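You operate a simulated robot arm through the tools that you are given. There is no shell and no other tool. Be economical: measure what you need, move in short steps, check, and stop when the job is done.

You run a simulated two-armed robot. Do the job below in one go: nothing can be reset, and whatever is moved stays where it is left.

JOB
Trim box reading within 2 W of card watts, zero, then switch off.

Only the result counts: the job must be done as asked and must still hold three seconds after the hand-in. Knocking over, shifting, dropping, spilling or breaking anything else fails it.

ROBOT AND FRAMES
Two 7-joint arms with fingered hands on one trunk that stands fixed in place. Base frame: the origin is at the foot of the trunk, x ahead of it, y to its left, z up. Readings come in cm, degrees, newtons and seconds.
The left shoulder is at [3.3, 9.2, 117.9], the right one opposite. With the tool pointing down near the work surface each hand reaches from about 10 to 52 cm from the base axis, measured 20 degrees to its own side. Payload 2.1 kg a hand.
The tool frame of a hand sits at the grasp point between the pads (the TCP): z along the fingers, y along the line on which they close. The tips reach 2 cm beyond it. The gripper opens to 6.8 cm. The gripper's body begins 2.3 cm behind the TCP. The gripper is a hand of 5 fingers: y runs from the thumb to the fingers, the wrist lies at [-1, -7.9, -13.1] in the tool frame, and closing takes about 1.5 s.
Orientation is that of the tool frame in the base frame, as a unit quaternion [w, x, y, z]. With the fingers straight down and the wrist toward the robot, the tool's x, y and z point along [0, 1, 0], [1, 0, 0] and [0, 0, -1] of the base frame.

CONTROLS
- The arms move only by the tool play_rows. It takes "left_plan", "right_plan" or both (then of equal length, played together; a hand with none holds still); each is text: rows parted by semicolons, each of 7 numbers parted by spaces: the shift along the base's x, y, z in cm, then the turn, a rotation vector about the base's x, y, z in degrees, then the gripper command, from -1 (fully open) to 1 (shut), values between in proportion. In form: dx dy dz wx wy wz hand; .... A call has 1 to 12 rows; each row shifts and turns the commanded pose from where the row before left it. Rows are played at 5 a second. More than 5 cm and 8.6 degrees between two rows, or a gripper value outside its range, and nothing of the call is played. Where a pose cannot be reached the arm comes as near as it can. A force on the tool above 40 N (or 10 N above the force at the start of the call, whichever is more), or a blocked arm, ends the call early, and 0.2 s more pass. The fingers move at their own pace (about 15.3 cm/s each) and stop on an object; they squeeze with about 23 N. The grip force told is the motor's: it shows also when the fingers shut on nothing. Time passes only in rows, and 0.2 s behind the last, so rows that do not move let the fingers close. The reply holds the time, the measured pose of the TCP, the force on the tool along the base axes, the opening and the grip force, in the units named above and with some noise, with the torque about the TCP (base axes, N m) and any sound that the robot's microphone picked up.
- Cameras (640 x 400 px; columns grow to the right, rows downward): "scene" is now at [12.01, 4.25, 134.25]; the picture's right is [0.46, -0.89, 0.00], its down [-0.41, -0.22, -0.89] and it looks along [0.78, 0.41, -0.46] (base axes); focal length 214 px, centre (320, 200). "left" rides on the left gripper at [-5.4, -5.8, -7.2] in its tool frame; the picture's right is [-0.57, -0.39, 0.73], its down [0.73, -0.64, 0.23] and it looks along [0.38, 0.66, 0.65] (tool axes); focal length 226 px, centre (320, 200). "right" rides on the right gripper at [5.4, -5.8, -7.2] in its tool frame; the picture's right is [-0.57, 0.39, -0.73], its down [-0.73, -0.64, 0.23] and it looks along [-0.38, 0.66, 0.65] (tool axes); focal length 226 px, centre (320, 200). There is no depth. A picture from a camera that has moved, and an enlarged one, comes with that camera's place and axes in the base frame and with its lens. The place of the scene camera against the robot may be out by one fixed shift of up to 1.8 cm in any direction.
- snapshot(camera): a new picture of that camera. No time passes.
- raise_lower(by): slides the trunk up (or, below 0, down) by that many cm; the arms and the scene camera ride with it, the base frame stays. It gives what a move gives, with no picture.
- hand_shape(shape, hand): the hand has 5 fingers and takes this shape, open, in about a second: jaw (thumb against the fingers, like two jaws); tri (thumb and two fingers); tip (a fingertip pinch); poke (one finger out to press); point (the index stretched); flat (the hand flat); cup (the hand cupped); fist (a fist). The gripper value then closes the fingers along that shape, each until it touches; the sizes above hold for jaw. It gives what a move gives, with no picture.
- head_to(pan, tilt): turns the head with the scene camera to pan (to the left, within 86 degrees either way) and tilt (down, from -29 to 69), counted from straight ahead of the robot. It gives what a move gives.
- enlarge(camera, box): a new picture of the part [left, top, right, bottom] of that camera's present view, enlarged. No time passes.
- job_done(): hands the job in; it is judged then, once.

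Go step by step. Nothing tells you positions but the pictures and the camera data: compare them with the known pose of the tool, close in by small moves and look again before you grip or let go. The budget is 120 turns and 86 pictures, counting those below and the enlarged ones. Unless the task says otherwise, let go and move clear before handing in, and close with one line.

The tools are called after "Call:" as a command line: name --argument value ..., lists and objects as JSON in quotes. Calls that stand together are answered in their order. play_rows: Moves the arms, as the interface text tells. Its arguments: {"type":"object","properties":{"left_plan":{"type":"string"},"right_plan":{"type":"string"}},"required":[]} The other tools are called the same way: raise_lower (by) slides the trunk up or down; hand_shape (shape, hand) gives the hand a shape; head_to (pan, tilt) turns the head that bears the scene camera; snapshot (camera) takes a picture; enlarge (camera, box) takes an enlarged picture of a part of a camera's view; job_done () hands the job in.

At the start:

```text
time: 0.0
left_tcp_pos: [28.11, 30.54, 123.28]
left_tcp_rot: [0.0, 0.707, 0.707, 0.001]
left_ft_force: [0.0, 0.6, -0.7]
left_ft_torque: [-0.01, 0.01, -0.02]
left_grip_width: 6.79
left_grip_force: 0.1
left_shape: jaw
right_tcp_pos: [41.42, 0.79, 129.36]
right_tcp_rot: [0.001, 0.707, 0.707, 0.0]
right_ft_force: [-0.4, 0.2, -0.2]
right_ft_torque: [-0.01, 0.0, 0.02]
right_grip_width: 6.79
right_grip_force: 0.1
right_shape: jaw
trunk travel left (down, up): [-41.9, 48.5]
head pan, tilt: [27.7, 27.6]
```

scene: 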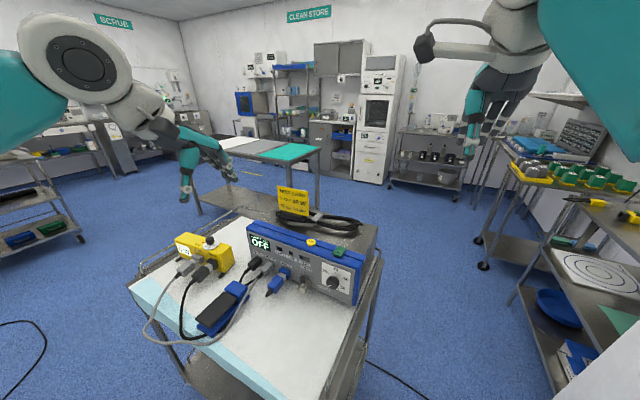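
right: 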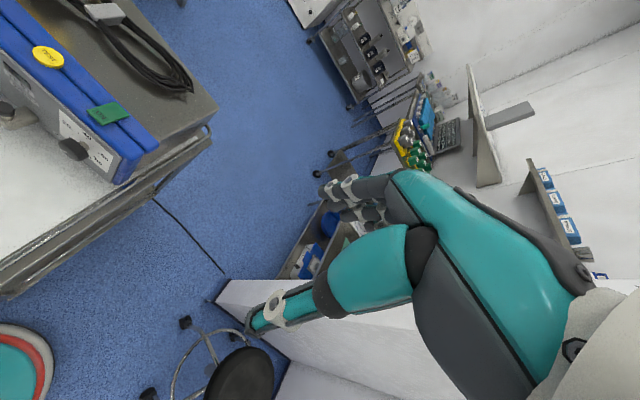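
left: 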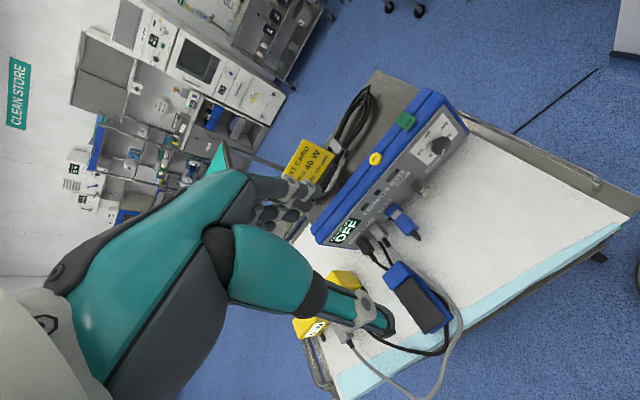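

I see a cart with an electrosurgical-type unit (blue/grey, display OFF), a yellow tester box, a blue foot pedal, and a yellow card. I take enlarged looks first.

Call:
enlarge --camera "scene" --box '[230, 170, 390, 310]'

Call:
enlarge --camera "scene" --box '[150, 220, 270, 345]'

Call:
enlarge --camera "left" --box '[260, 70, 480, 270]'

```text
2.86 times, centred on (310, 240) of scene
camera zoom: at [12.01, 4.25, 134.25], right [0.46, -0.89, 0.0], down [-0.41, -0.22, -0.89], along [0.78, 0.41, -0.46], focal length 613 px, centre (349, 86)
```

zoom: 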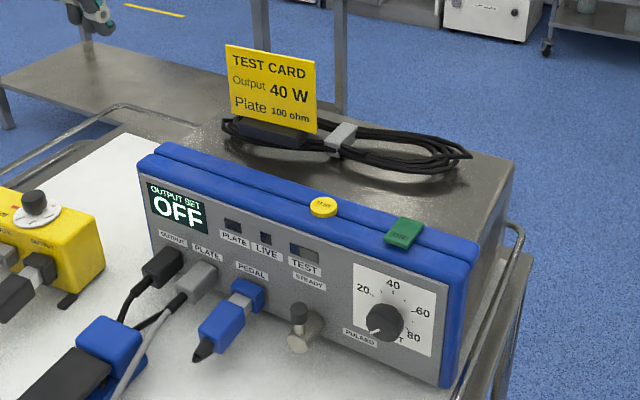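

```text
3.20 times, centred on (210, 282) of scene
camera zoom: at [12.01, 4.25, 134.25], right [0.46, -0.89, 0.0], down [-0.41, -0.22, -0.89], along [0.78, 0.41, -0.46], focal length 686 px, centre (672, -64)
```

zoom: 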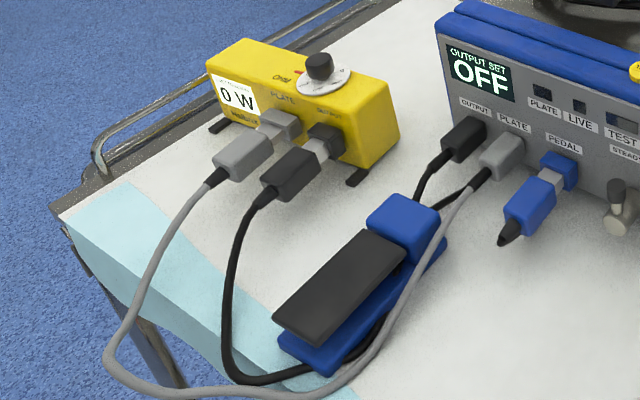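

```text
2.00 times, centred on (370, 170) of left
camera zoom: at [22.24, 25.11, 130.45], right [-0.39, -0.57, -0.73], down [-0.64, 0.73, -0.23], along [0.66, 0.38, -0.65], focal length 452 px, centre (220, 260)
```

zoom: 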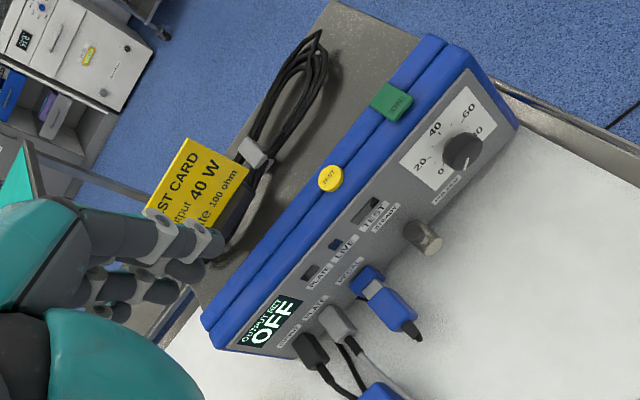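

The generator faces the robot: MAIN (green) is near (56,21,92), TEST (yellow) near (56,30.5,91) and the knob near (50,20.5,84). The card says 40 W and 100 ohm; I turn the head to the yellow box to read its ohm dial.

Call:
head_to --pan 45 --tilt 40

Call:
enlarge --camera "scene" --box '[220, 120, 420, 260]'

Call:
enlarge --camera "left" --box '[360, 90, 480, 190]'

```text
time: 0.8
left_tcp_pos: [28.03, 30.42, 123.25]
left_tcp_rot: [0.0, 0.707, 0.707, 0.0]
left_ft_force: [0.2, -0.5, -0.4]
left_ft_torque: [-0.02, 0.01, 0.03]
left_grip_width: 6.75
left_grip_force: 0.1
left_shape: jaw
right_tcp_pos: [41.42, 0.7, 129.39]
right_tcp_rot: [0.0, 0.707, 0.707, 0.0]
right_ft_force: [0.6, -0.6, -0.2]
right_ft_torque: [-0.04, -0.01, 0.01]
right_grip_width: 6.79
right_grip_force: 0.1
right_shape: jaw
trunk travel left (down, up): [-41.9, 48.5]
head pan, tilt: [45.0, 40.0]
```

```text
2.86 times, centred on (320, 190) of scene
camera zoom: at [9.95, 6.01, 132.34], right [0.71, -0.71, 0.0], down [-0.45, -0.45, -0.77], along [0.54, 0.54, -0.64], focal length 613 px, centre (320, 229)
```

zoom: 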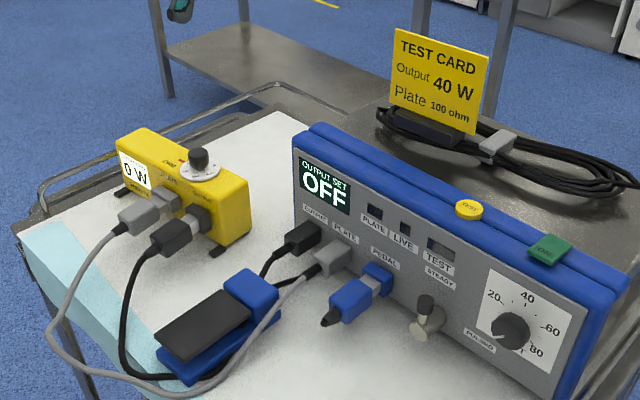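

```text
4.00 times, centred on (420, 140) of left
camera zoom: at [22.24, 25.11, 130.45], right [-0.39, -0.57, -0.73], down [-0.64, 0.73, -0.23], along [0.66, 0.38, -0.65], focal length 904 px, centre (-80, 440)
```

zoom: 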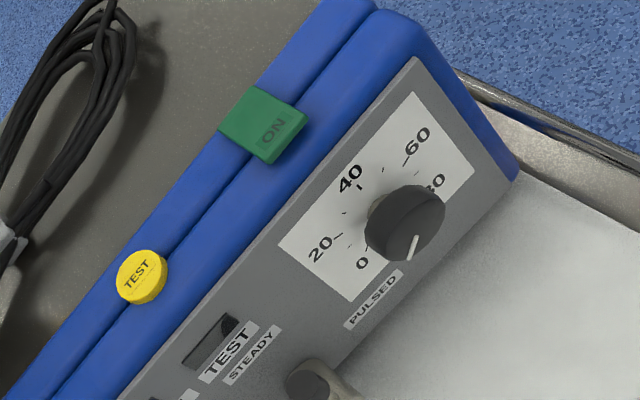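

Next I read the yellow box's ohm dial and the mode lever closely.

Call:
enlarge --camera "scene" --box '[255, 155, 305, 210]'

Call:
enlarge --camera "scene" --box '[335, 190, 425, 260]'

Call:
snapshot --camera "scene"

```text
7.27 times, centred on (280, 182) of scene
camera zoom: at [9.95, 6.01, 132.34], right [0.71, -0.71, 0.0], down [-0.45, -0.45, -0.77], along [0.54, 0.54, -0.64], focal length 1560 px, centre (611, 327)
```

zoom: 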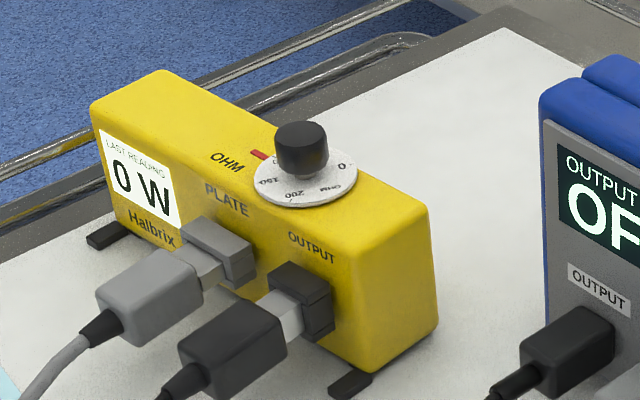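

```text
5.71 times, centred on (380, 225) of scene
camera zoom: at [9.95, 6.01, 132.34], right [0.71, -0.71, 0.0], down [-0.45, -0.45, -0.77], along [0.54, 0.54, -0.64], focal length 1226 px, centre (-23, 57)
```

zoom: 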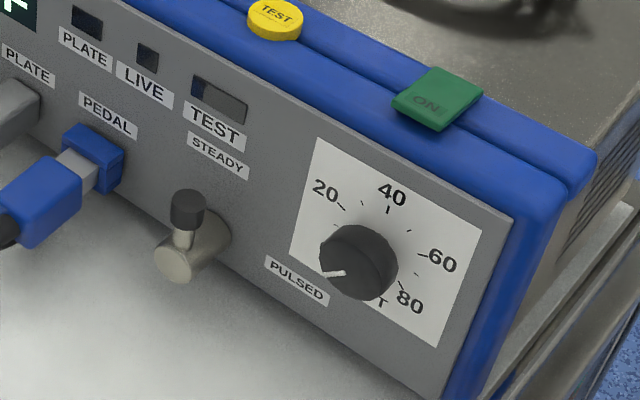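

```text
75 pictures are left
camera scene: at [9.95, 6.01, 132.34], right [0.71, -0.71, 0.0], down [-0.45, -0.45, -0.77], along [0.54, 0.54, -0.64], focal length 214 px, centre (320, 200)
```

scene: 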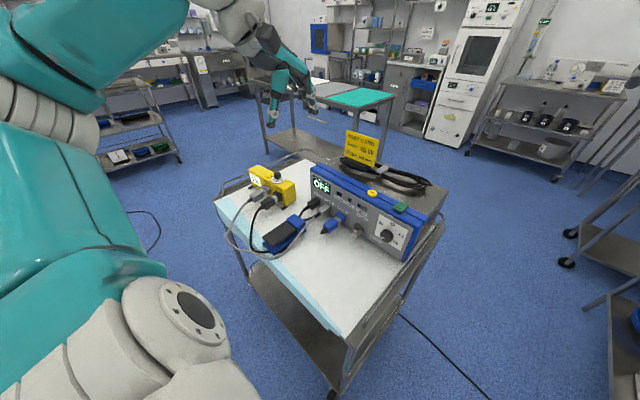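

The ohm dial's index reads about 100, the mode lever points to STEADY and the knob is near 0. I lower the trunk to bring the shoulder nearer the panel's height.

Call:
raise_lower --by -18

Call:
hand_shape --shape "tri" --hand "left"

Call:
snapshot --camera "scene"

Call:
snapshot --camera "left"

```text
time: 2.8
left_tcp_pos: [28.0, 30.37, 105.29]
left_tcp_rot: [0.0, 0.707, 0.707, 0.0]
left_ft_force: [0.2, -1.0, -0.8]
left_ft_torque: [-0.02, -0.01, 0.0]
left_grip_width: 6.76
left_grip_force: 0.0
left_shape: jaw
right_tcp_pos: [41.24, 0.84, 111.46]
right_tcp_rot: [-0.001, 0.707, 0.707, 0.0]
right_ft_force: [-0.4, 0.2, -0.1]
right_ft_torque: [0.03, 0.02, -0.03]
right_grip_width: 6.78
right_grip_force: 0.0
right_shape: jaw
trunk travel left (down, up): [-23.9, 66.5]
head pan, tilt: [45.0, 40.0]
```

```text
time: 3.7
left_tcp_pos: [28.01, 30.49, 105.32]
left_tcp_rot: [0.0, 0.707, 0.707, 0.0]
left_ft_force: [0.6, 0.3, -0.2]
left_ft_torque: [0.0, -0.02, 0.01]
left_grip_width: 6.77
left_grip_force: 0.1
left_shape: tri
right_tcp_pos: [41.41, 0.69, 111.44]
right_tcp_rot: [-0.001, 0.707, 0.707, -0.001]
right_ft_force: [0.4, 1.0, -0.3]
right_ft_torque: [0.0, 0.0, -0.01]
right_grip_width: 6.76
right_grip_force: 0.0
right_shape: jaw
trunk travel left (down, up): [-23.9, 66.5]
head pan, tilt: [45.0, 40.0]
```

```text
74 pictures are left
camera scene: at [12.59, 6.01, 114.17], right [0.71, -0.71, 0.0], down [-0.45, -0.45, -0.77], along [0.54, 0.54, -0.64], focal length 214 px, centre (320, 200)
```

scene: 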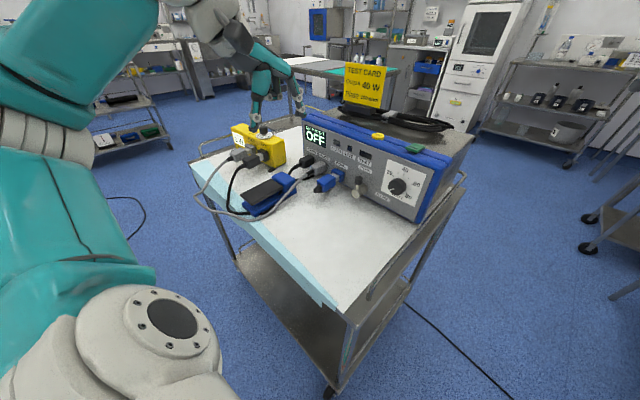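

```text
73 pictures are left
camera left: at [22.24, 25.1, 112.45], right [-0.39, -0.57, -0.73], down [-0.64, 0.73, -0.23], along [0.66, 0.38, -0.65], focal length 226 px, centre (320, 200)
```

left: 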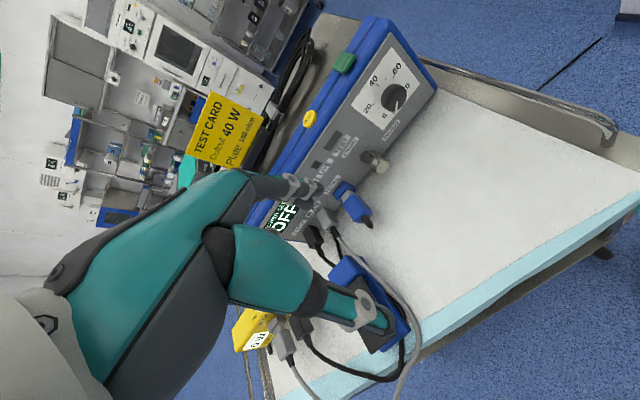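

I estimate the ON button at about (55,21,93) and the knob at (49.5,20.6,86). I bring the left hand, fingers closed and tilted forward, above and in front of the panel.

Call:
play_rows --left_plan "2.3 -1.4 0 0 -8 0 1; 2.3 -1.4 0 0 -8 0 1; 2.3 -1.4 0 0 -8 0 1; 2.3 -1.4 0 0 -8 0 1; 2.3 -1.4 0 0 -8 0 1; 2.3 -1.4 0 0 -8 0 1; 0 0 0 0 0 0 1; 0 0 0 0 0 0 1"

Call:
snapshot --camera "left"

Call:
snapshot --camera "scene"

```text
time: 5.5
left_tcp_pos: [41.9, 21.96, 105.31]
left_tcp_rot: [0.288, 0.646, 0.645, 0.288]
left_ft_force: [0.2, -0.9, 0.0]
left_ft_torque: [0.01, -0.04, -0.02]
left_grip_width: 0.0
left_grip_force: 22.8
left_shape: tri
right_tcp_pos: [41.51, 0.78, 111.38]
right_tcp_rot: [0.0, 0.707, 0.707, 0.001]
right_ft_force: [-0.2, 0.3, 0.0]
right_ft_torque: [-0.01, 0.0, 0.01]
right_grip_width: 6.77
right_grip_force: 0.0
right_shape: jaw
trunk travel left (down, up): [-23.9, 66.5]
head pan, tilt: [45.0, 40.0]
```

```text
72 pictures are left
camera left: at [32.72, 16.58, 105.81], right [0.28, -0.57, -0.77], down [-0.26, 0.73, -0.63], along [0.92, 0.38, 0.06], focal length 226 px, centre (320, 200)
```

left: 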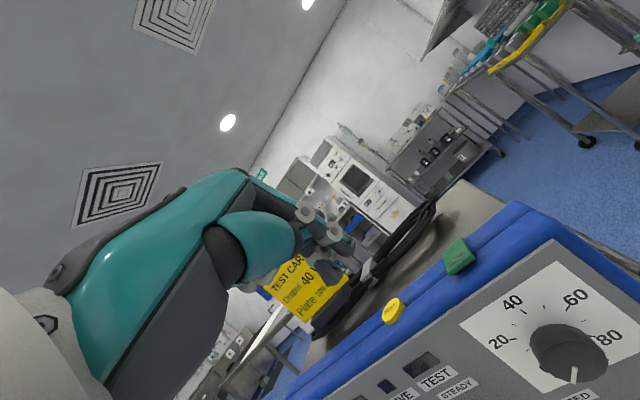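

```text
71 pictures are left
camera scene: at [12.59, 6.01, 114.17], right [0.71, -0.71, 0.0], down [-0.45, -0.45, -0.77], along [0.54, 0.54, -0.64], focal length 214 px, centre (320, 200)
```

scene: 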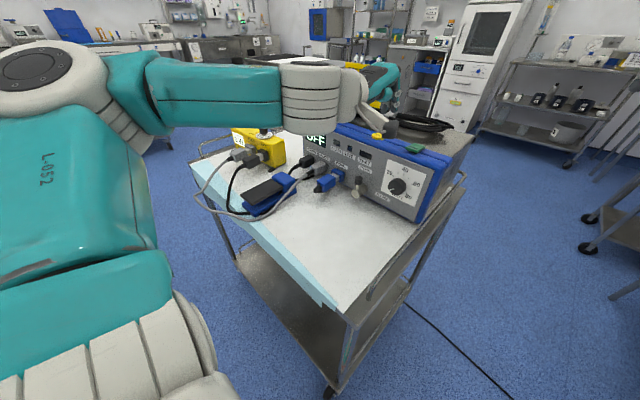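

ON button about (54.5,21.1,93.8). I approach with closed tips to about 3 cm above it.

Call:
play_rows --left_plan "3.7 -0.3 -1 0 0 0 1; 3.7 -0.3 -2.5 0 0 0 1; 3.7 -0.3 -3.2 0 0 0 1; 0 0 0 0 0 0 1"

Call:
snapshot --camera "left"

Call:
enlarge --camera "scene" --box '[300, 60, 460, 220]'

```text
time: 6.5
left_tcp_pos: [53.05, 21.19, 98.71]
left_tcp_rot: [0.287, 0.646, 0.646, 0.287]
left_ft_force: [-0.2, 0.4, 0.1]
left_ft_torque: [0.01, 0.03, 0.03]
left_grip_width: 0.02
left_grip_force: 23.8
left_shape: tri
right_tcp_pos: [41.43, 0.69, 111.31]
right_tcp_rot: [-0.001, 0.707, 0.707, -0.001]
right_ft_force: [0.0, 0.3, 0.3]
right_ft_torque: [0.01, 0.0, -0.01]
right_grip_width: 6.76
right_grip_force: 0.1
right_shape: jaw
trunk travel left (down, up): [-23.9, 66.5]
head pan, tilt: [45.0, 40.0]
```

```text
70 pictures are left
camera left: at [43.73, 15.84, 99.16], right [0.28, -0.57, -0.77], down [-0.26, 0.73, -0.63], along [0.92, 0.38, 0.06], focal length 226 px, centre (320, 200)
```

left: 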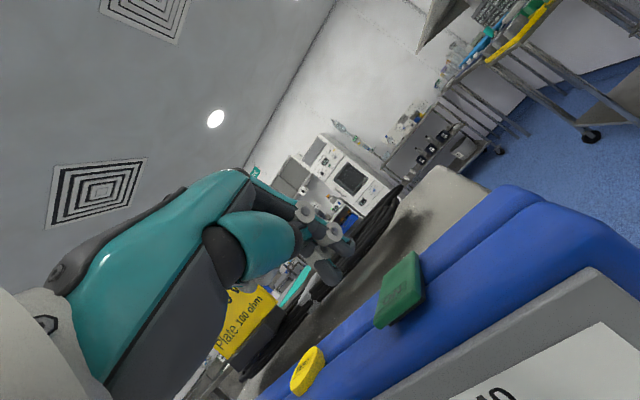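

```text
2.50 times, centred on (380, 140) of scene
camera zoom: at [12.61, 6.01, 114.17], right [0.71, -0.71, 0.0], down [-0.46, -0.45, -0.77], along [0.54, 0.54, -0.64], focal length 536 px, centre (170, 350)
```

zoom: 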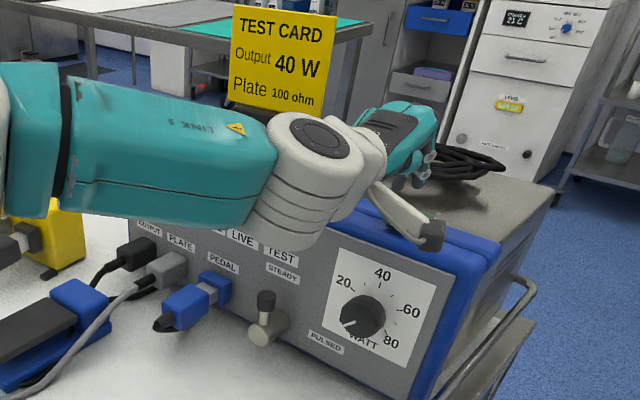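

The tip should be right above the button; I descend in small steps and watch the force.

Call:
play_rows --left_plan "0 0 -1 0 0 0 1; 0 0 -1 0 0 0 1; 0 0 -0.7 0 0 0 1; 0 0 -0.3 0 0 0 1"

Call:
snapshot --camera "left"

```text
time: 7.5
left_tcp_pos: [52.73, 21.18, 95.96]
left_tcp_rot: [0.29, 0.645, 0.645, 0.29]
left_ft_force: [0.3, 2.8, 22.6]
left_ft_torque: [0.18, 0.07, 0.03]
left_grip_width: 0.01
left_grip_force: 23.0
left_shape: tri
right_tcp_pos: [41.14, 0.72, 111.51]
right_tcp_rot: [0.0, 0.707, 0.707, 0.001]
right_ft_force: [-0.5, -0.4, 0.1]
right_ft_torque: [0.01, 0.0, -0.03]
right_grip_width: 6.75
right_grip_force: 0.0
right_shape: jaw
trunk travel left (down, up): [-23.9, 66.5]
head pan, tilt: [45.0, 40.0]
```

```text
68 pictures are left
camera left: at [43.62, 15.74, 96.34], right [0.29, -0.57, -0.77], down [-0.25, 0.73, -0.63], along [0.92, 0.38, 0.07], focal length 226 px, centre (320, 200)
```

left: 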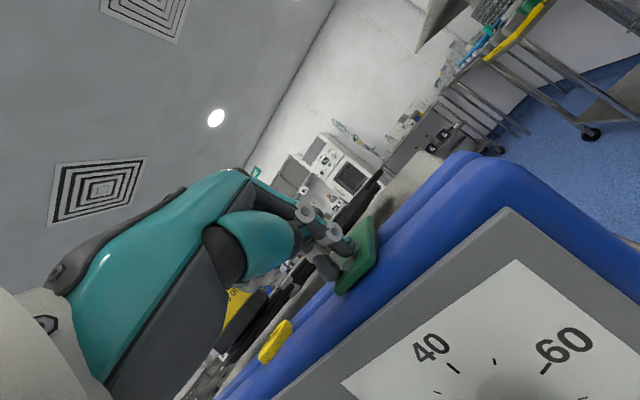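

Contact with the button at 22 N. I lift a little and check the display.

Call:
play_rows --left_plan "0 0 1.5 0 0 0 1; 0 0 1.5 0 0 0 1; -3 0 4 0 0 0 1; -3 0 4 0 0 0 1"

Call:
enlarge --camera "scene" --box '[220, 60, 460, 220]'

```text
time: 8.5
left_tcp_pos: [47.25, 21.22, 106.66]
left_tcp_rot: [0.288, 0.646, 0.645, 0.288]
left_ft_force: [-0.2, 0.1, -0.7]
left_ft_torque: [-0.01, 0.01, 0.02]
left_grip_width: 0.0
left_grip_force: 23.1
left_shape: tri
right_tcp_pos: [41.38, 0.7, 111.41]
right_tcp_rot: [0.0, 0.707, 0.707, 0.0]
right_ft_force: [-0.3, -0.6, 0.8]
right_ft_torque: [-0.01, -0.02, -0.04]
right_grip_width: 6.77
right_grip_force: 0.0
right_shape: jaw
trunk travel left (down, up): [-23.9, 66.5]
head pan, tilt: [45.0, 40.0]
```

```text
2.50 times, centred on (340, 140) of scene
camera zoom: at [12.6, 6.01, 114.17], right [0.71, -0.71, 0.0], down [-0.46, -0.45, -0.77], along [0.54, 0.54, -0.64], focal length 536 px, centre (270, 350)
```

zoom: 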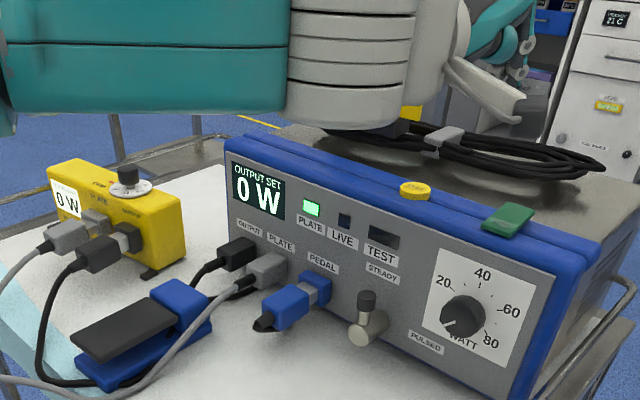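

The unit is on: OUTPUT SET 0 W and the PLATE lamp lit. Next I turn the hand horizontal toward the panel, in free air, and test the roll range for turning the knob.

Call:
play_rows --left_plan "-1.9 0 0 0 -8.4 0 1; -1.9 0 0 0 -8.4 0 1; -1.9 0 0 0 -8.4 0 1; -1.9 0 0 0 -8.4 0 1; -1.9 0 0 0 -8.4 0 1; 0 0 0 8.5 0 0 1; 0 0 0 8.5 0 0 1; 0 0 0 8.5 0 0 1; 0 0 0 8.5 0 0 1; 0 0 0 8.5 0 0 1; 0 0 0 8.5 0 0 1; 0 0 0 0 0 0 1"

Call:
snapshot --camera "scene"

```text
time: 11.1
left_tcp_pos: [37.48, 21.16, 106.61]
left_tcp_rot: [0.236, 0.667, 0.236, 0.666]
left_ft_force: [0.0, -0.3, 0.0]
left_ft_torque: [-0.04, 0.01, 0.0]
left_grip_width: 0.01
left_grip_force: 22.8
left_shape: tri
right_tcp_pos: [41.36, 0.61, 111.3]
right_tcp_rot: [0.0, 0.708, 0.707, 0.0]
right_ft_force: [-0.3, -0.6, 0.5]
right_ft_torque: [0.0, 0.0, 0.02]
right_grip_width: 6.75
right_grip_force: 0.0
right_shape: jaw
trunk travel left (down, up): [-23.9, 66.5]
head pan, tilt: [45.0, 40.0]
```

```text
66 pictures are left
camera scene: at [12.59, 6.01, 114.17], right [0.71, -0.71, 0.0], down [-0.45, -0.45, -0.77], along [0.54, 0.54, -0.64], focal length 214 px, centre (320, 200)
```

scene: 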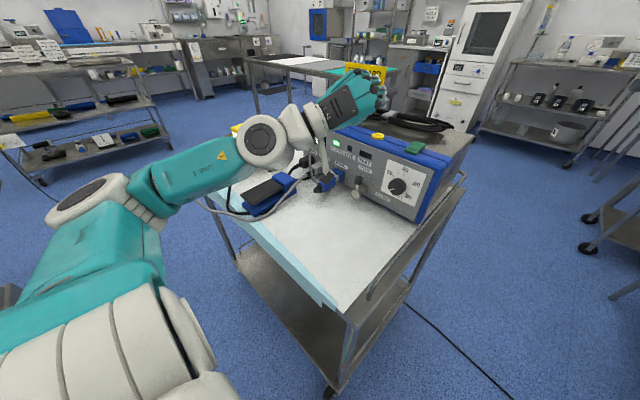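

Roll +51° works. I keep rolling in free air to find the limit.

Call:
play_rows --left_plan "0 0 0 8.5 0 0 1; 0 0 0 8.5 0 0 1; 0 0 0 8.5 0 0 1; 0 0 0 8.5 0 0 1; 0 0 0 8.5 0 0 1; 0 0 0 8.5 0 0 1; 0 0 0 8.5 0 0 1; 0 0 0 8.5 0 0 1; 0 0 0 8.5 0 0 1; 0 0 0 8.5 0 0 1; 0 0 0 8.5 0 0 1; 0 0 0 0 0 0 -1"

Call:
snapshot --camera "scene"

Call:
snapshot --camera "left"

```text
time: 13.7
left_tcp_pos: [37.32, 21.3, 106.52]
left_tcp_rot: [-0.324, 0.628, -0.325, 0.628]
left_ft_force: [-0.8, 0.5, -0.3]
left_ft_torque: [0.03, 0.01, 0.01]
left_grip_width: 6.63
left_grip_force: 0.0
left_shape: tri
right_tcp_pos: [41.37, 0.73, 111.41]
right_tcp_rot: [-0.001, 0.707, 0.707, -0.001]
right_ft_force: [-0.1, -0.8, -0.1]
right_ft_torque: [-0.01, -0.05, 0.0]
right_grip_width: 6.75
right_grip_force: 0.0
right_shape: jaw
trunk travel left (down, up): [-23.9, 66.5]
head pan, tilt: [45.0, 40.0]
```

```text
65 pictures are left
camera scene: at [12.59, 6.01, 114.17], right [0.71, -0.71, 0.0], down [-0.45, -0.45, -0.77], along [0.54, 0.54, -0.64], focal length 214 px, centre (320, 200)
```

scene: 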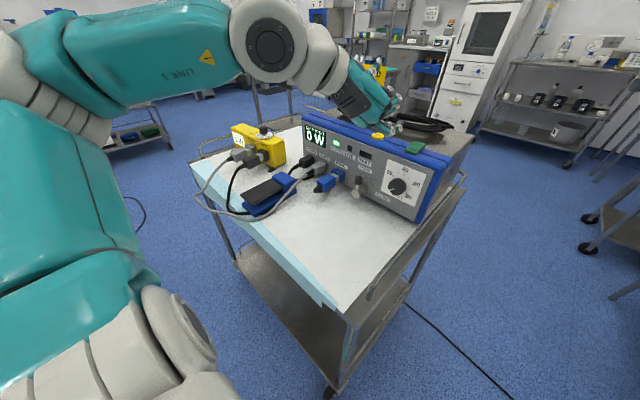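

```text
64 pictures are left
camera left: at [30.28, 29.08, 108.12], right [0.73, 0.69, -0.01], down [0.23, -0.23, 0.95], along [0.65, -0.69, -0.32], focal length 226 px, centre (320, 200)
```

left: 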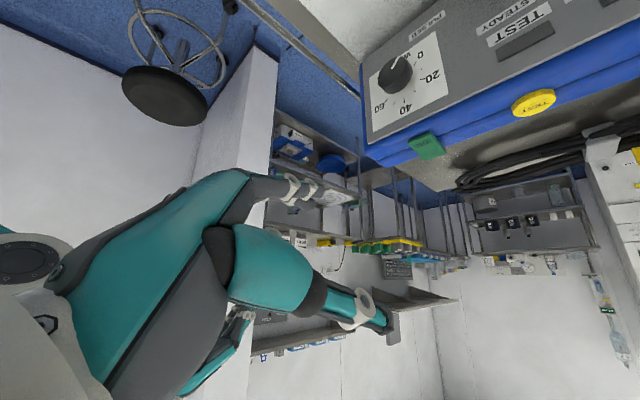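

Roll 144° also works; I test a bit further before choosing the strokes.

Call:
play_rows --left_plan "0 0 0 8.5 0 0 -1; 0 0 0 8.5 0 0 -1; 0 0 0 8.5 0 0 -1; 0 0 0 8.5 0 0 -1; 0 0 0 8.5 0 0 -1; 0 0 0 8.5 0 0 -1; 0 0 0 8.5 0 0 -1; 0 0 0 0 0 0 -1"

```text
time: 15.5
left_tcp_pos: [37.45, 21.15, 106.59]
left_tcp_rot: [0.593, -0.384, 0.594, -0.385]
left_ft_force: [-0.3, 0.2, -0.7]
left_ft_torque: [0.0, 0.01, 0.0]
left_grip_width: 6.76
left_grip_force: 0.0
left_shape: tri
right_tcp_pos: [41.34, 0.74, 111.29]
right_tcp_rot: [-0.001, 0.707, 0.707, -0.001]
right_ft_force: [0.0, 0.5, 1.0]
right_ft_torque: [0.01, -0.05, 0.0]
right_grip_width: 6.77
right_grip_force: 0.0
right_shape: jaw
trunk travel left (down, up): [-23.9, 66.5]
head pan, tilt: [45.0, 40.0]
```

Roll to 204° works, so one stroke from about 85° to 205° can do the turn. I roll back and descend in front of the knob with the hand open.

Call:
play_rows --left_plan "0 0 0 -8.5 0 0 -1; 0 0 0 -8.5 0 0 -1; 0 0 0 -8.5 0 0 -1; 0 0 0 -8.5 0 0 -1; 0 0 0 -8.5 0 0 -1; 0 0 0 -8.5 0 0 -1; 0 0 -1 -8.5 0 0 -1; 0 0 -1 -8.5 0 0 -1; 0 0 -1.5 -8.5 0 0 -1; 0 0 -1.5 -8.5 0 0 -1; 0 0 -1.5 -8.5 0 0 -1; 0 0 -1.5 -8.5 0 0 -1"

Call:
play_rows --left_plan "0 -0.2 -2.5 -8.5 0 0 -1; 0 -0.2 -2.5 -8.5 0 0 -1; 0 -0.2 -2.5 0 0 0 -1; 0 -0.1 -2.5 0 0 0 -1; 0 0 -2.4 0 0 0 -1; 0 0 0 0 0 0 -1"

Call:
snapshot --camera "left"

Call:
snapshot --camera "scene"

```text
time: 18.1
left_tcp_pos: [37.5, 21.2, 98.83]
left_tcp_rot: [-0.074, 0.703, -0.073, 0.704]
left_ft_force: [0.1, 0.3, -0.2]
left_ft_torque: [-0.04, -0.01, -0.03]
left_grip_width: 6.74
left_grip_force: 0.0
left_shape: tri
right_tcp_pos: [41.33, 0.67, 111.31]
right_tcp_rot: [0.0, 0.707, 0.708, -0.001]
right_ft_force: [0.0, 0.1, -1.1]
right_ft_torque: [-0.02, 0.01, 0.02]
right_grip_width: 6.8
right_grip_force: 0.0
right_shape: jaw
trunk travel left (down, up): [-23.9, 66.5]
head pan, tilt: [45.0, 40.0]
```

```text
time: 19.5
left_tcp_pos: [37.4, 20.55, 86.46]
left_tcp_rot: [0.031, 0.706, 0.03, 0.707]
left_ft_force: [-0.5, 0.0, 0.3]
left_ft_torque: [0.02, 0.02, 0.01]
left_grip_width: 6.79
left_grip_force: 0.2
left_shape: tri
left hand out of reach, approached as far as the arm can: row 1
right_tcp_pos: [41.27, 0.82, 111.49]
right_tcp_rot: [0.0, 0.707, 0.707, -0.001]
right_ft_force: [0.0, -0.6, -0.1]
right_ft_torque: [0.03, 0.01, 0.0]
right_grip_width: 6.78
right_grip_force: 0.0
right_shape: jaw
trunk travel left (down, up): [-23.9, 66.5]
head pan, tilt: [45.0, 40.0]
```

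```text
63 pictures are left
camera left: at [30.17, 25.9, 80.44], right [0.73, 0.34, -0.6], down [0.23, 0.7, 0.67], along [0.65, -0.63, 0.43], focal length 226 px, centre (320, 200)
```

left: 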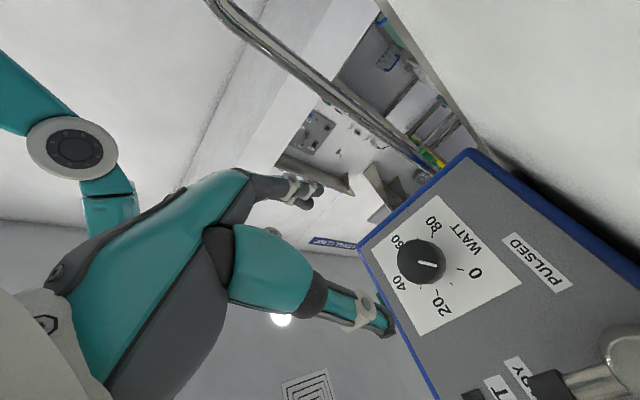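

```text
62 pictures are left
camera scene: at [12.6, 6.01, 114.17], right [0.71, -0.71, 0.0], down [-0.46, -0.45, -0.77], along [0.54, 0.54, -0.64], focal length 214 px, centre (320, 200)
```

scene: 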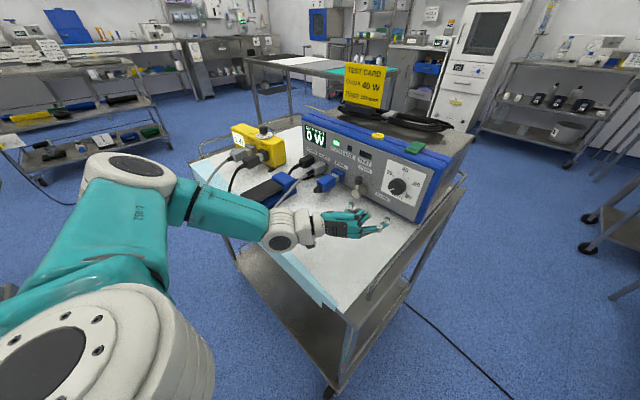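

The knob centre reads (49.5,20.5,86.7), in line with the hand. I advance to just short of it.

Call:
play_rows --left_plan "3 0 0.1 0 0 0 -1; 3 0 0.1 0 0 0 -1; 2.5 0 0 0 0 0 -1; 0 0 0 0 0 0 -1"

Call:
snapshot --camera "left"

Call:
enlarge --camera "scene" --box '[280, 110, 460, 250]'

```text
time: 20.5
left_tcp_pos: [45.81, 20.47, 86.61]
left_tcp_rot: [0.031, 0.706, 0.03, 0.706]
left_ft_force: [0.1, 0.2, 0.6]
left_ft_torque: [-0.02, 0.03, -0.02]
left_grip_width: 6.79
left_grip_force: 0.0
left_shape: tri
right_tcp_pos: [41.38, 0.7, 111.32]
right_tcp_rot: [-0.001, 0.707, 0.707, 0.0]
right_ft_force: [0.5, 0.4, -0.7]
right_ft_torque: [0.05, -0.03, 0.02]
right_grip_width: 6.77
right_grip_force: 0.1
right_shape: jaw
trunk travel left (down, up): [-23.9, 66.5]
head pan, tilt: [45.0, 40.0]
```

```text
61 pictures are left
camera left: at [38.61, 25.9, 80.7], right [0.73, 0.34, -0.6], down [0.23, 0.7, 0.67], along [0.65, -0.63, 0.43], focal length 226 px, centre (320, 200)
```

left: 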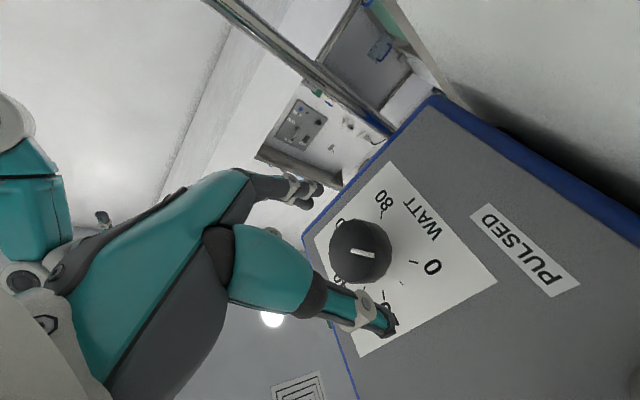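

```text
2.86 times, centred on (370, 180) of scene
camera zoom: at [12.6, 6.01, 114.17], right [0.71, -0.71, 0.0], down [-0.46, -0.45, -0.77], along [0.54, 0.54, -0.64], focal length 613 px, centre (177, 257)
```

zoom: 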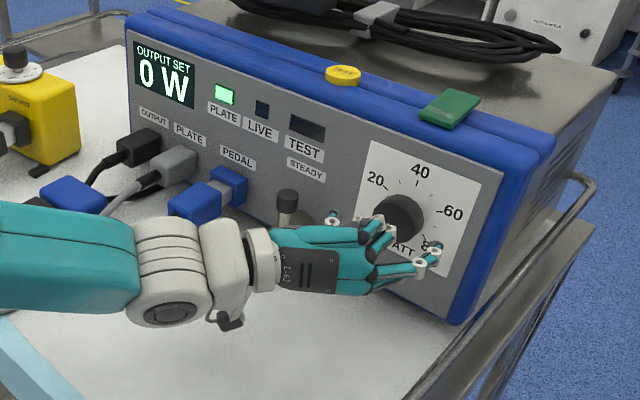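

Cap centre is (49.6,20.5,87.0). I advance so the pads straddle the knob, then close.

Call:
play_rows --left_plan "1 0 0.2 0 0 0 -1; 1 0 0.2 0 0 0 -1; 0.7 0 0 0 0 0 -1; 0 0 0 0 0 0 -1"

Call:
snapshot --camera "left"

Call:
enlarge --camera "scene" --box '[340, 140, 440, 220]'

```text
time: 21.5
left_tcp_pos: [48.53, 20.53, 87.16]
left_tcp_rot: [0.031, 0.707, 0.031, 0.706]
left_ft_force: [0.1, -0.3, -0.1]
left_ft_torque: [-0.01, 0.04, 0.01]
left_grip_width: 6.77
left_grip_force: 0.1
left_shape: tri
right_tcp_pos: [41.44, 0.78, 111.27]
right_tcp_rot: [-0.001, 0.707, 0.707, -0.001]
right_ft_force: [0.2, 0.3, 0.0]
right_ft_torque: [0.0, 0.0, 0.01]
right_grip_width: 6.76
right_grip_force: 0.1
right_shape: jaw
trunk travel left (down, up): [-23.9, 66.5]
head pan, tilt: [45.0, 40.0]
```

```text
59 pictures are left
camera left: at [41.42, 25.93, 81.09], right [0.73, 0.34, -0.6], down [0.23, 0.7, 0.67], along [0.65, -0.63, 0.43], focal length 226 px, centre (320, 200)
```

left: 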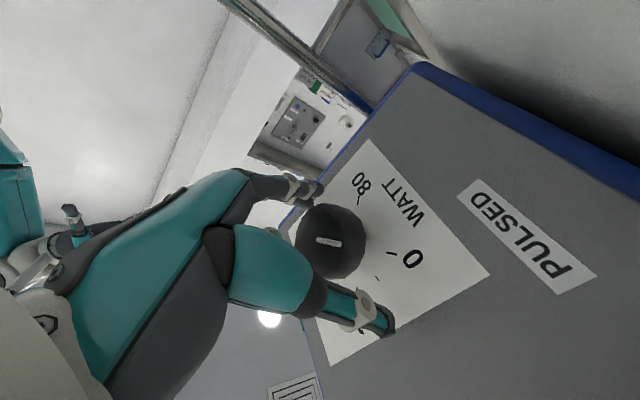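

```text
5.00 times, centred on (390, 180) of scene
camera zoom: at [12.6, 6.01, 114.17], right [0.71, -0.71, 0.0], down [-0.46, -0.45, -0.77], along [0.54, 0.54, -0.64], focal length 1072 px, centre (-30, 300)
```

zoom: 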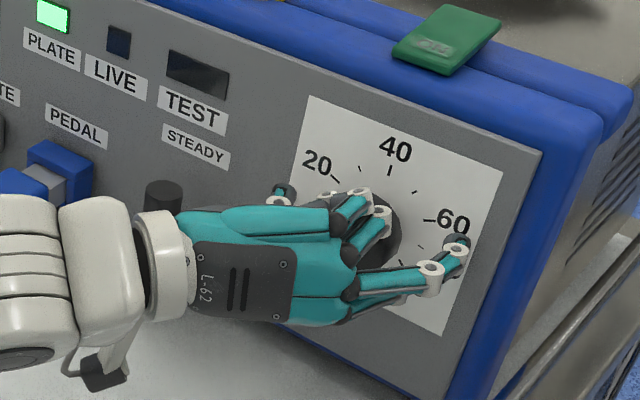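

The fingers straddle the knob. A little more forward, then close.

Call:
play_rows --left_plan "0.4 0 0 0 0 0 -1; 0 0 0 0 0 0 0.3; 0 0 0 0 0 0 1; 0 0 0 0 0 0 1; 0 0 0 0 0 0 1; 0 0 0 0 0 0 1"

Call:
snapshot --camera "left"

Call:
enlarge --camera "scene" --box '[280, 110, 440, 220]'

```text
time: 22.9
left_tcp_pos: [49.04, 20.48, 87.14]
left_tcp_rot: [0.031, 0.706, 0.031, 0.706]
left_ft_force: [4.7, 3.0, 0.7]
left_ft_torque: [-0.04, 0.08, 0.26]
left_grip_width: 2.54
left_grip_force: 23.1
left_shape: tri
right_tcp_pos: [41.38, 0.82, 111.27]
right_tcp_rot: [0.0, 0.707, 0.707, -0.001]
right_ft_force: [0.2, 0.0, 0.5]
right_ft_torque: [0.01, -0.04, 0.03]
right_grip_width: 6.76
right_grip_force: 0.2
right_shape: jaw
trunk travel left (down, up): [-23.9, 66.5]
head pan, tilt: [45.0, 40.0]
```

```text
57 pictures are left
camera left: at [41.86, 25.95, 81.14], right [0.73, 0.34, -0.6], down [0.23, 0.7, 0.67], along [0.65, -0.63, 0.43], focal length 226 px, centre (320, 200)
```

left: 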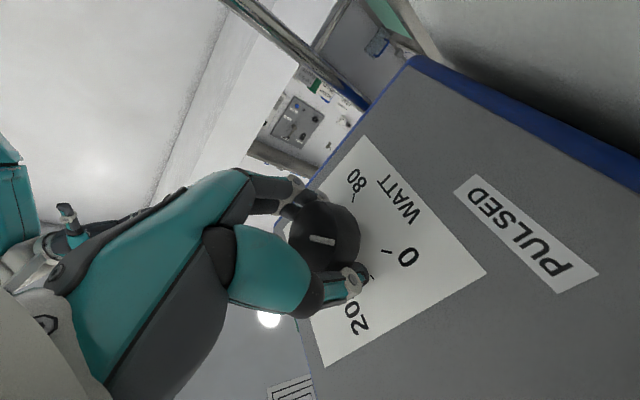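

```text
3.64 times, centred on (360, 165) of scene
camera zoom: at [12.65, 6.04, 114.17], right [0.71, -0.71, 0.0], down [-0.46, -0.45, -0.77], along [0.54, 0.54, -0.64], focal length 780 px, centre (174, 327)
```

zoom: 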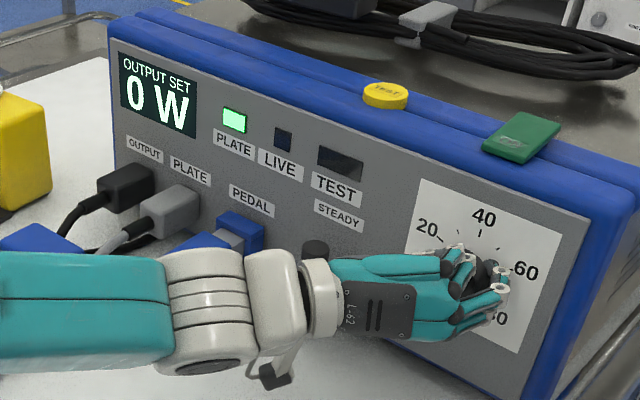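

The knob is gripped. I turn 24° and check the display.

Call:
play_rows --left_plan "0 0 0 8 0 0 1; 0 0 0 8 0 0 1; 0 0 0 8 0 0 1; 0 0 0 0 0 0 1"

Call:
enlarge --camera "scene" --box '[280, 110, 440, 220]'

```text
time: 23.9
left_tcp_pos: [49.16, 20.35, 87.12]
left_tcp_rot: [-0.117, 0.697, -0.118, 0.697]
left_ft_force: [-0.3, -0.8, 5.3]
left_ft_torque: [-0.14, 0.01, 0.21]
left_grip_width: 2.58
left_grip_force: 22.6
left_shape: tri
right_tcp_pos: [41.27, 0.76, 111.47]
right_tcp_rot: [0.0, 0.707, 0.707, 0.0]
right_ft_force: [0.5, -0.4, -0.5]
right_ft_torque: [-0.01, -0.02, -0.03]
right_grip_width: 6.78
right_grip_force: 0.1
right_shape: jaw
trunk travel left (down, up): [-23.9, 66.5]
head pan, tilt: [45.0, 40.0]
```

```text
3.64 times, centred on (360, 165) of scene
camera zoom: at [12.56, 5.99, 114.18], right [0.71, -0.71, 0.0], down [-0.45, -0.45, -0.77], along [0.54, 0.54, -0.64], focal length 780 px, centre (174, 327)
```

zoom: 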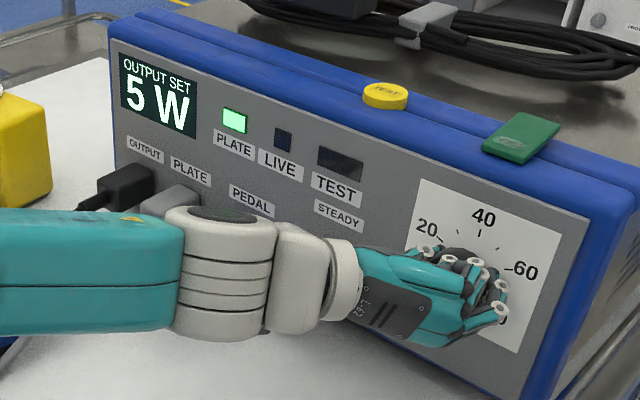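

The display follows: 5 W. I continue with 80° more.

Call:
play_rows --left_plan "0 0 0 8 0 0 1; 0 0 0 8 0 0 1; 0 0 0 8 0 0 1; 0 0 0 8 0 0 1; 0 0 0 8 0 0 1; 0 0 0 8 0 0 1; 0 0 0 8 0 0 1; 0 0 0 8 0 0 1; 0 0 0 8 0 0 1; 0 0 0 8 0 0 1; 0 0 0 0 0 0 1"

Call:
enlarge --camera "scene" --box '[280, 110, 440, 220]'

```text
time: 26.3
left_tcp_pos: [49.05, 20.27, 87.24]
left_tcp_rot: [0.538, -0.459, 0.538, -0.458]
left_ft_force: [0.5, -8.8, -1.7]
left_ft_torque: [-0.22, -0.21, -0.03]
left_grip_width: 2.54
left_grip_force: 23.0
left_shape: tri
right_tcp_pos: [41.45, 0.69, 111.43]
right_tcp_rot: [-0.001, 0.707, 0.707, -0.001]
right_ft_force: [1.1, -0.2, -0.1]
right_ft_torque: [0.01, 0.0, -0.01]
right_grip_width: 6.79
right_grip_force: 0.0
right_shape: jaw
trunk travel left (down, up): [-23.9, 66.5]
head pan, tilt: [45.0, 40.0]
```

```text
3.64 times, centred on (360, 165) of scene
camera zoom: at [12.64, 5.9, 114.17], right [0.71, -0.71, 0.0], down [-0.46, -0.45, -0.77], along [0.54, 0.54, -0.64], focal length 780 px, centre (174, 327)
```

zoom: 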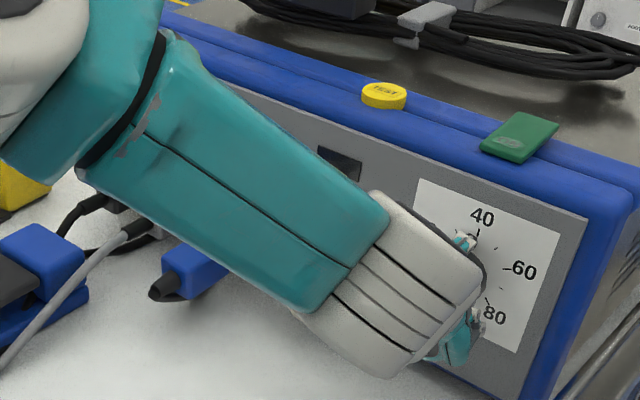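

The arm hides the display. I turn 16° more, then release, back away along −x and look.

Call:
play_rows --left_plan "0 0 0 8 0 0 1; 0 0 0 8 0 0 1; 0 0 0 0 0 0 1; 0 0 0 0 0 0 -1; 0 0 0 0 0 0 -1; 0 0 0 0 0 0 -1; -2 0 0 0 0 0 -1; -3 0 0 0 0 0 -1; -3 0 0 0 0 0 -1; -2 0 2 0 0 0 -1; -1 0 4 0 0 0 -1; -1 0 4 0 0 0 -1"

Call:
enlarge --camera "scene" --box '[280, 110, 440, 220]'

```text
time: 28.9
left_tcp_pos: [37.06, 20.51, 97.15]
left_tcp_rot: [0.597, -0.379, 0.597, -0.379]
left_ft_force: [-0.4, 0.2, -0.2]
left_ft_torque: [0.01, -0.01, 0.02]
left_grip_width: 6.78
left_grip_force: 0.1
left_shape: tri
right_tcp_pos: [41.35, 0.8, 111.43]
right_tcp_rot: [-0.001, 0.706, 0.708, -0.001]
right_ft_force: [-0.5, 0.1, 0.1]
right_ft_torque: [-0.02, -0.01, 0.01]
right_grip_width: 6.76
right_grip_force: 0.2
right_shape: jaw
trunk travel left (down, up): [-23.9, 66.5]
head pan, tilt: [45.0, 40.0]
```

```text
3.64 times, centred on (360, 165) of scene
camera zoom: at [12.6, 6.01, 114.17], right [0.71, -0.71, 0.0], down [-0.46, -0.45, -0.77], along [0.54, 0.54, -0.64], focal length 780 px, centre (174, 327)
```

zoom: 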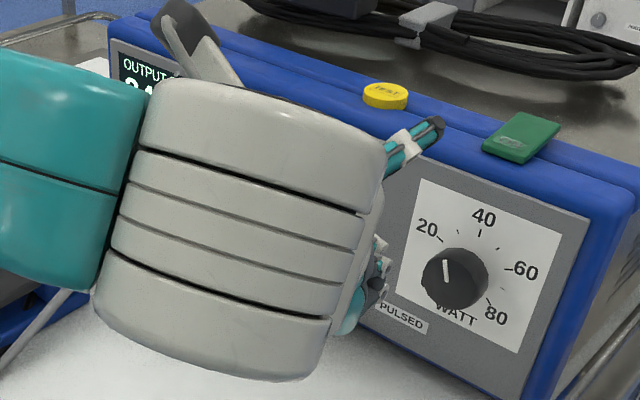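

The pointer sits near 34 W. I now reorient the hand (thumb on top, tilted down) and go above the TEST button with fingers closed.

Call:
play_rows --left_plan "0 0 3 -8.3 0 0 1; 0 0 3 -8.3 0 0 1; 0 0 3 -8.3 0 0 1; 0 1.9 0 0 8 0 1; 0 1.9 0 0 8 0 1; 0 1.9 0 0 8 0 1; 0 1.9 0 0 8 0 1; 0 1.9 0 0 8 0 1; 4 0 -1 0 0 0 1; 4 0 -2 0 0 0 1; 4 0 -2.5 0 0 0 1; 3.7 0 -2 0 0 0 1"

Call:
snapshot --camera "left"

Call:
snapshot --camera "scene"

```text
time: 31.5
left_tcp_pos: [46.36, 29.39, 96.93]
left_tcp_rot: [-0.3, 0.645, -0.636, 0.299]
left_ft_force: [-0.3, -0.7, 0.0]
left_ft_torque: [-0.02, 0.01, 0.0]
left_grip_width: 0.0
left_grip_force: 22.8
left_shape: tri
left hand out of reach, approached as far as the arm can: row 10, 11, 12
right_tcp_pos: [41.57, 0.75, 111.4]
right_tcp_rot: [-0.001, 0.707, 0.707, 0.0]
right_ft_force: [0.2, 0.2, 0.1]
right_ft_torque: [0.01, -0.02, 0.01]
right_grip_width: 6.77
right_grip_force: 0.1
right_shape: jaw
trunk travel left (down, up): [-23.9, 66.5]
head pan, tilt: [45.0, 40.0]
```

```text
52 pictures are left
camera left: at [44.49, 34.96, 105.91], right [0.8, 0.58, -0.17], down [0.6, -0.72, 0.35], along [0.07, -0.38, -0.92], focal length 226 px, centre (320, 200)
```

left: 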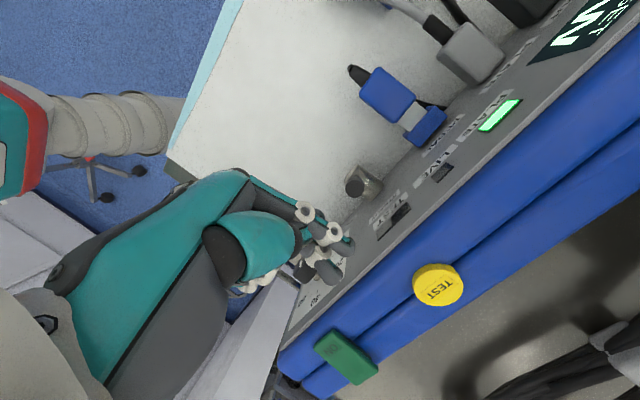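

```text
51 pictures are left
camera scene: at [12.63, 6.05, 114.16], right [0.71, -0.71, 0.0], down [-0.46, -0.45, -0.77], along [0.54, 0.54, -0.64], focal length 214 px, centre (320, 200)
```

scene: 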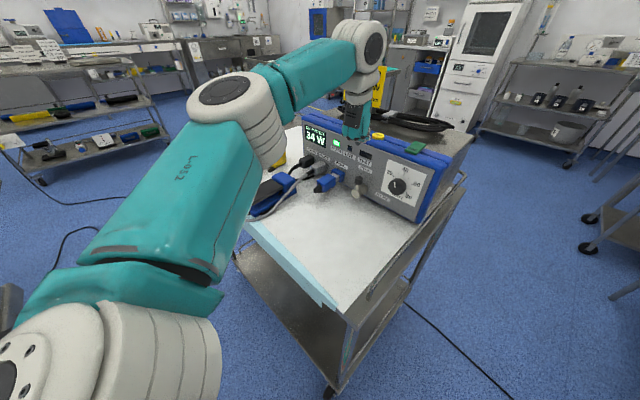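

Display shows 34 W, but this hand posture cannot reach TEST. I'll use the low-wrist posture for the left hand (it pressed ON) and bring the right hand to the knob, so both can stay in place.

Call:
play_rows --left_plan "-3.5 0 2 -6.56 0 5.5 1; -3.5 0 2 -6.56 0 5.5 1; -2 0 2 -6.56 0 5.5 1; 0 0 0 -6.56 0 5.5 1; 0 0 0 -6.56 0 5.5 1; 0 0 0 -6.56 0 5.5 1; 0 0 0 -6.56 0 5.5 1; 0 0 0 -6.56 0 5.5 1; 0 0 0 -6.56 0 5.5 1; 0 0 0 -6.56 0 5.5 1; 0 0 0 -6.56 0 5.5 1; 0 0 0 0 0 0 1" --right_plan "-1 0 0 0 -8.2 0 -1; -1 0 0 0 -8.2 0 -1; -1 0 0 0 -8.2 0 -1; -1 0 0 0 -8.2 0 -1; -1 0 0 0 -8.2 0 -1; -1 0 0 0 -8.2 0 -1; -1 0 0 0 -8.2 0 -1; -1 0 0 0 -8.2 0 -1; 0 0 0 0 -8.2 0 -1; 0 0 0 0 -8.2 0 -1; 0 0 0 0 -8 0 -1; 0 0 0 0 0 0 -1"

Call:
snapshot --camera "scene"

```text
time: 34.1
left_tcp_pos: [37.36, 29.31, 103.09]
left_tcp_rot: [0.016, 0.906, 0.032, 0.422]
left_ft_force: [0.3, 0.4, 1.2]
left_ft_torque: [0.01, 0.0, 0.01]
left_grip_width: 0.02
left_grip_force: 23.0
left_shape: tri
right_tcp_pos: [33.37, 0.75, 111.27]
right_tcp_rot: [0.501, 0.5, 0.5, 0.499]
right_ft_force: [-0.7, -0.5, 0.3]
right_ft_torque: [-0.05, -0.01, 0.0]
right_grip_width: 6.77
right_grip_force: 0.0
right_shape: jaw
trunk travel left (down, up): [-23.9, 66.5]
head pan, tilt: [45.0, 40.0]
```

```text
50 pictures are left
camera scene: at [12.59, 6.01, 114.18], right [0.71, -0.71, 0.0], down [-0.45, -0.45, -0.77], along [0.54, 0.54, -0.64], focal length 214 px, centre (320, 200)
```

scene: 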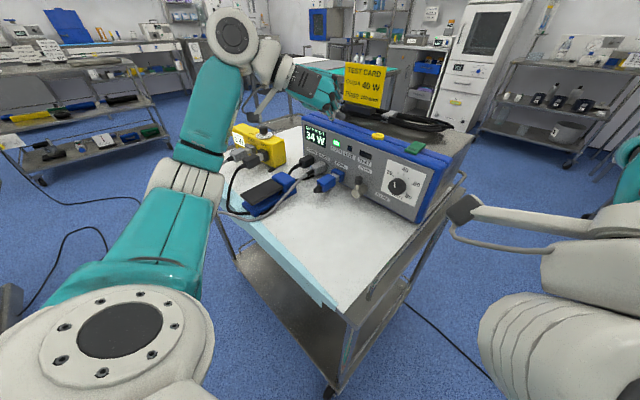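

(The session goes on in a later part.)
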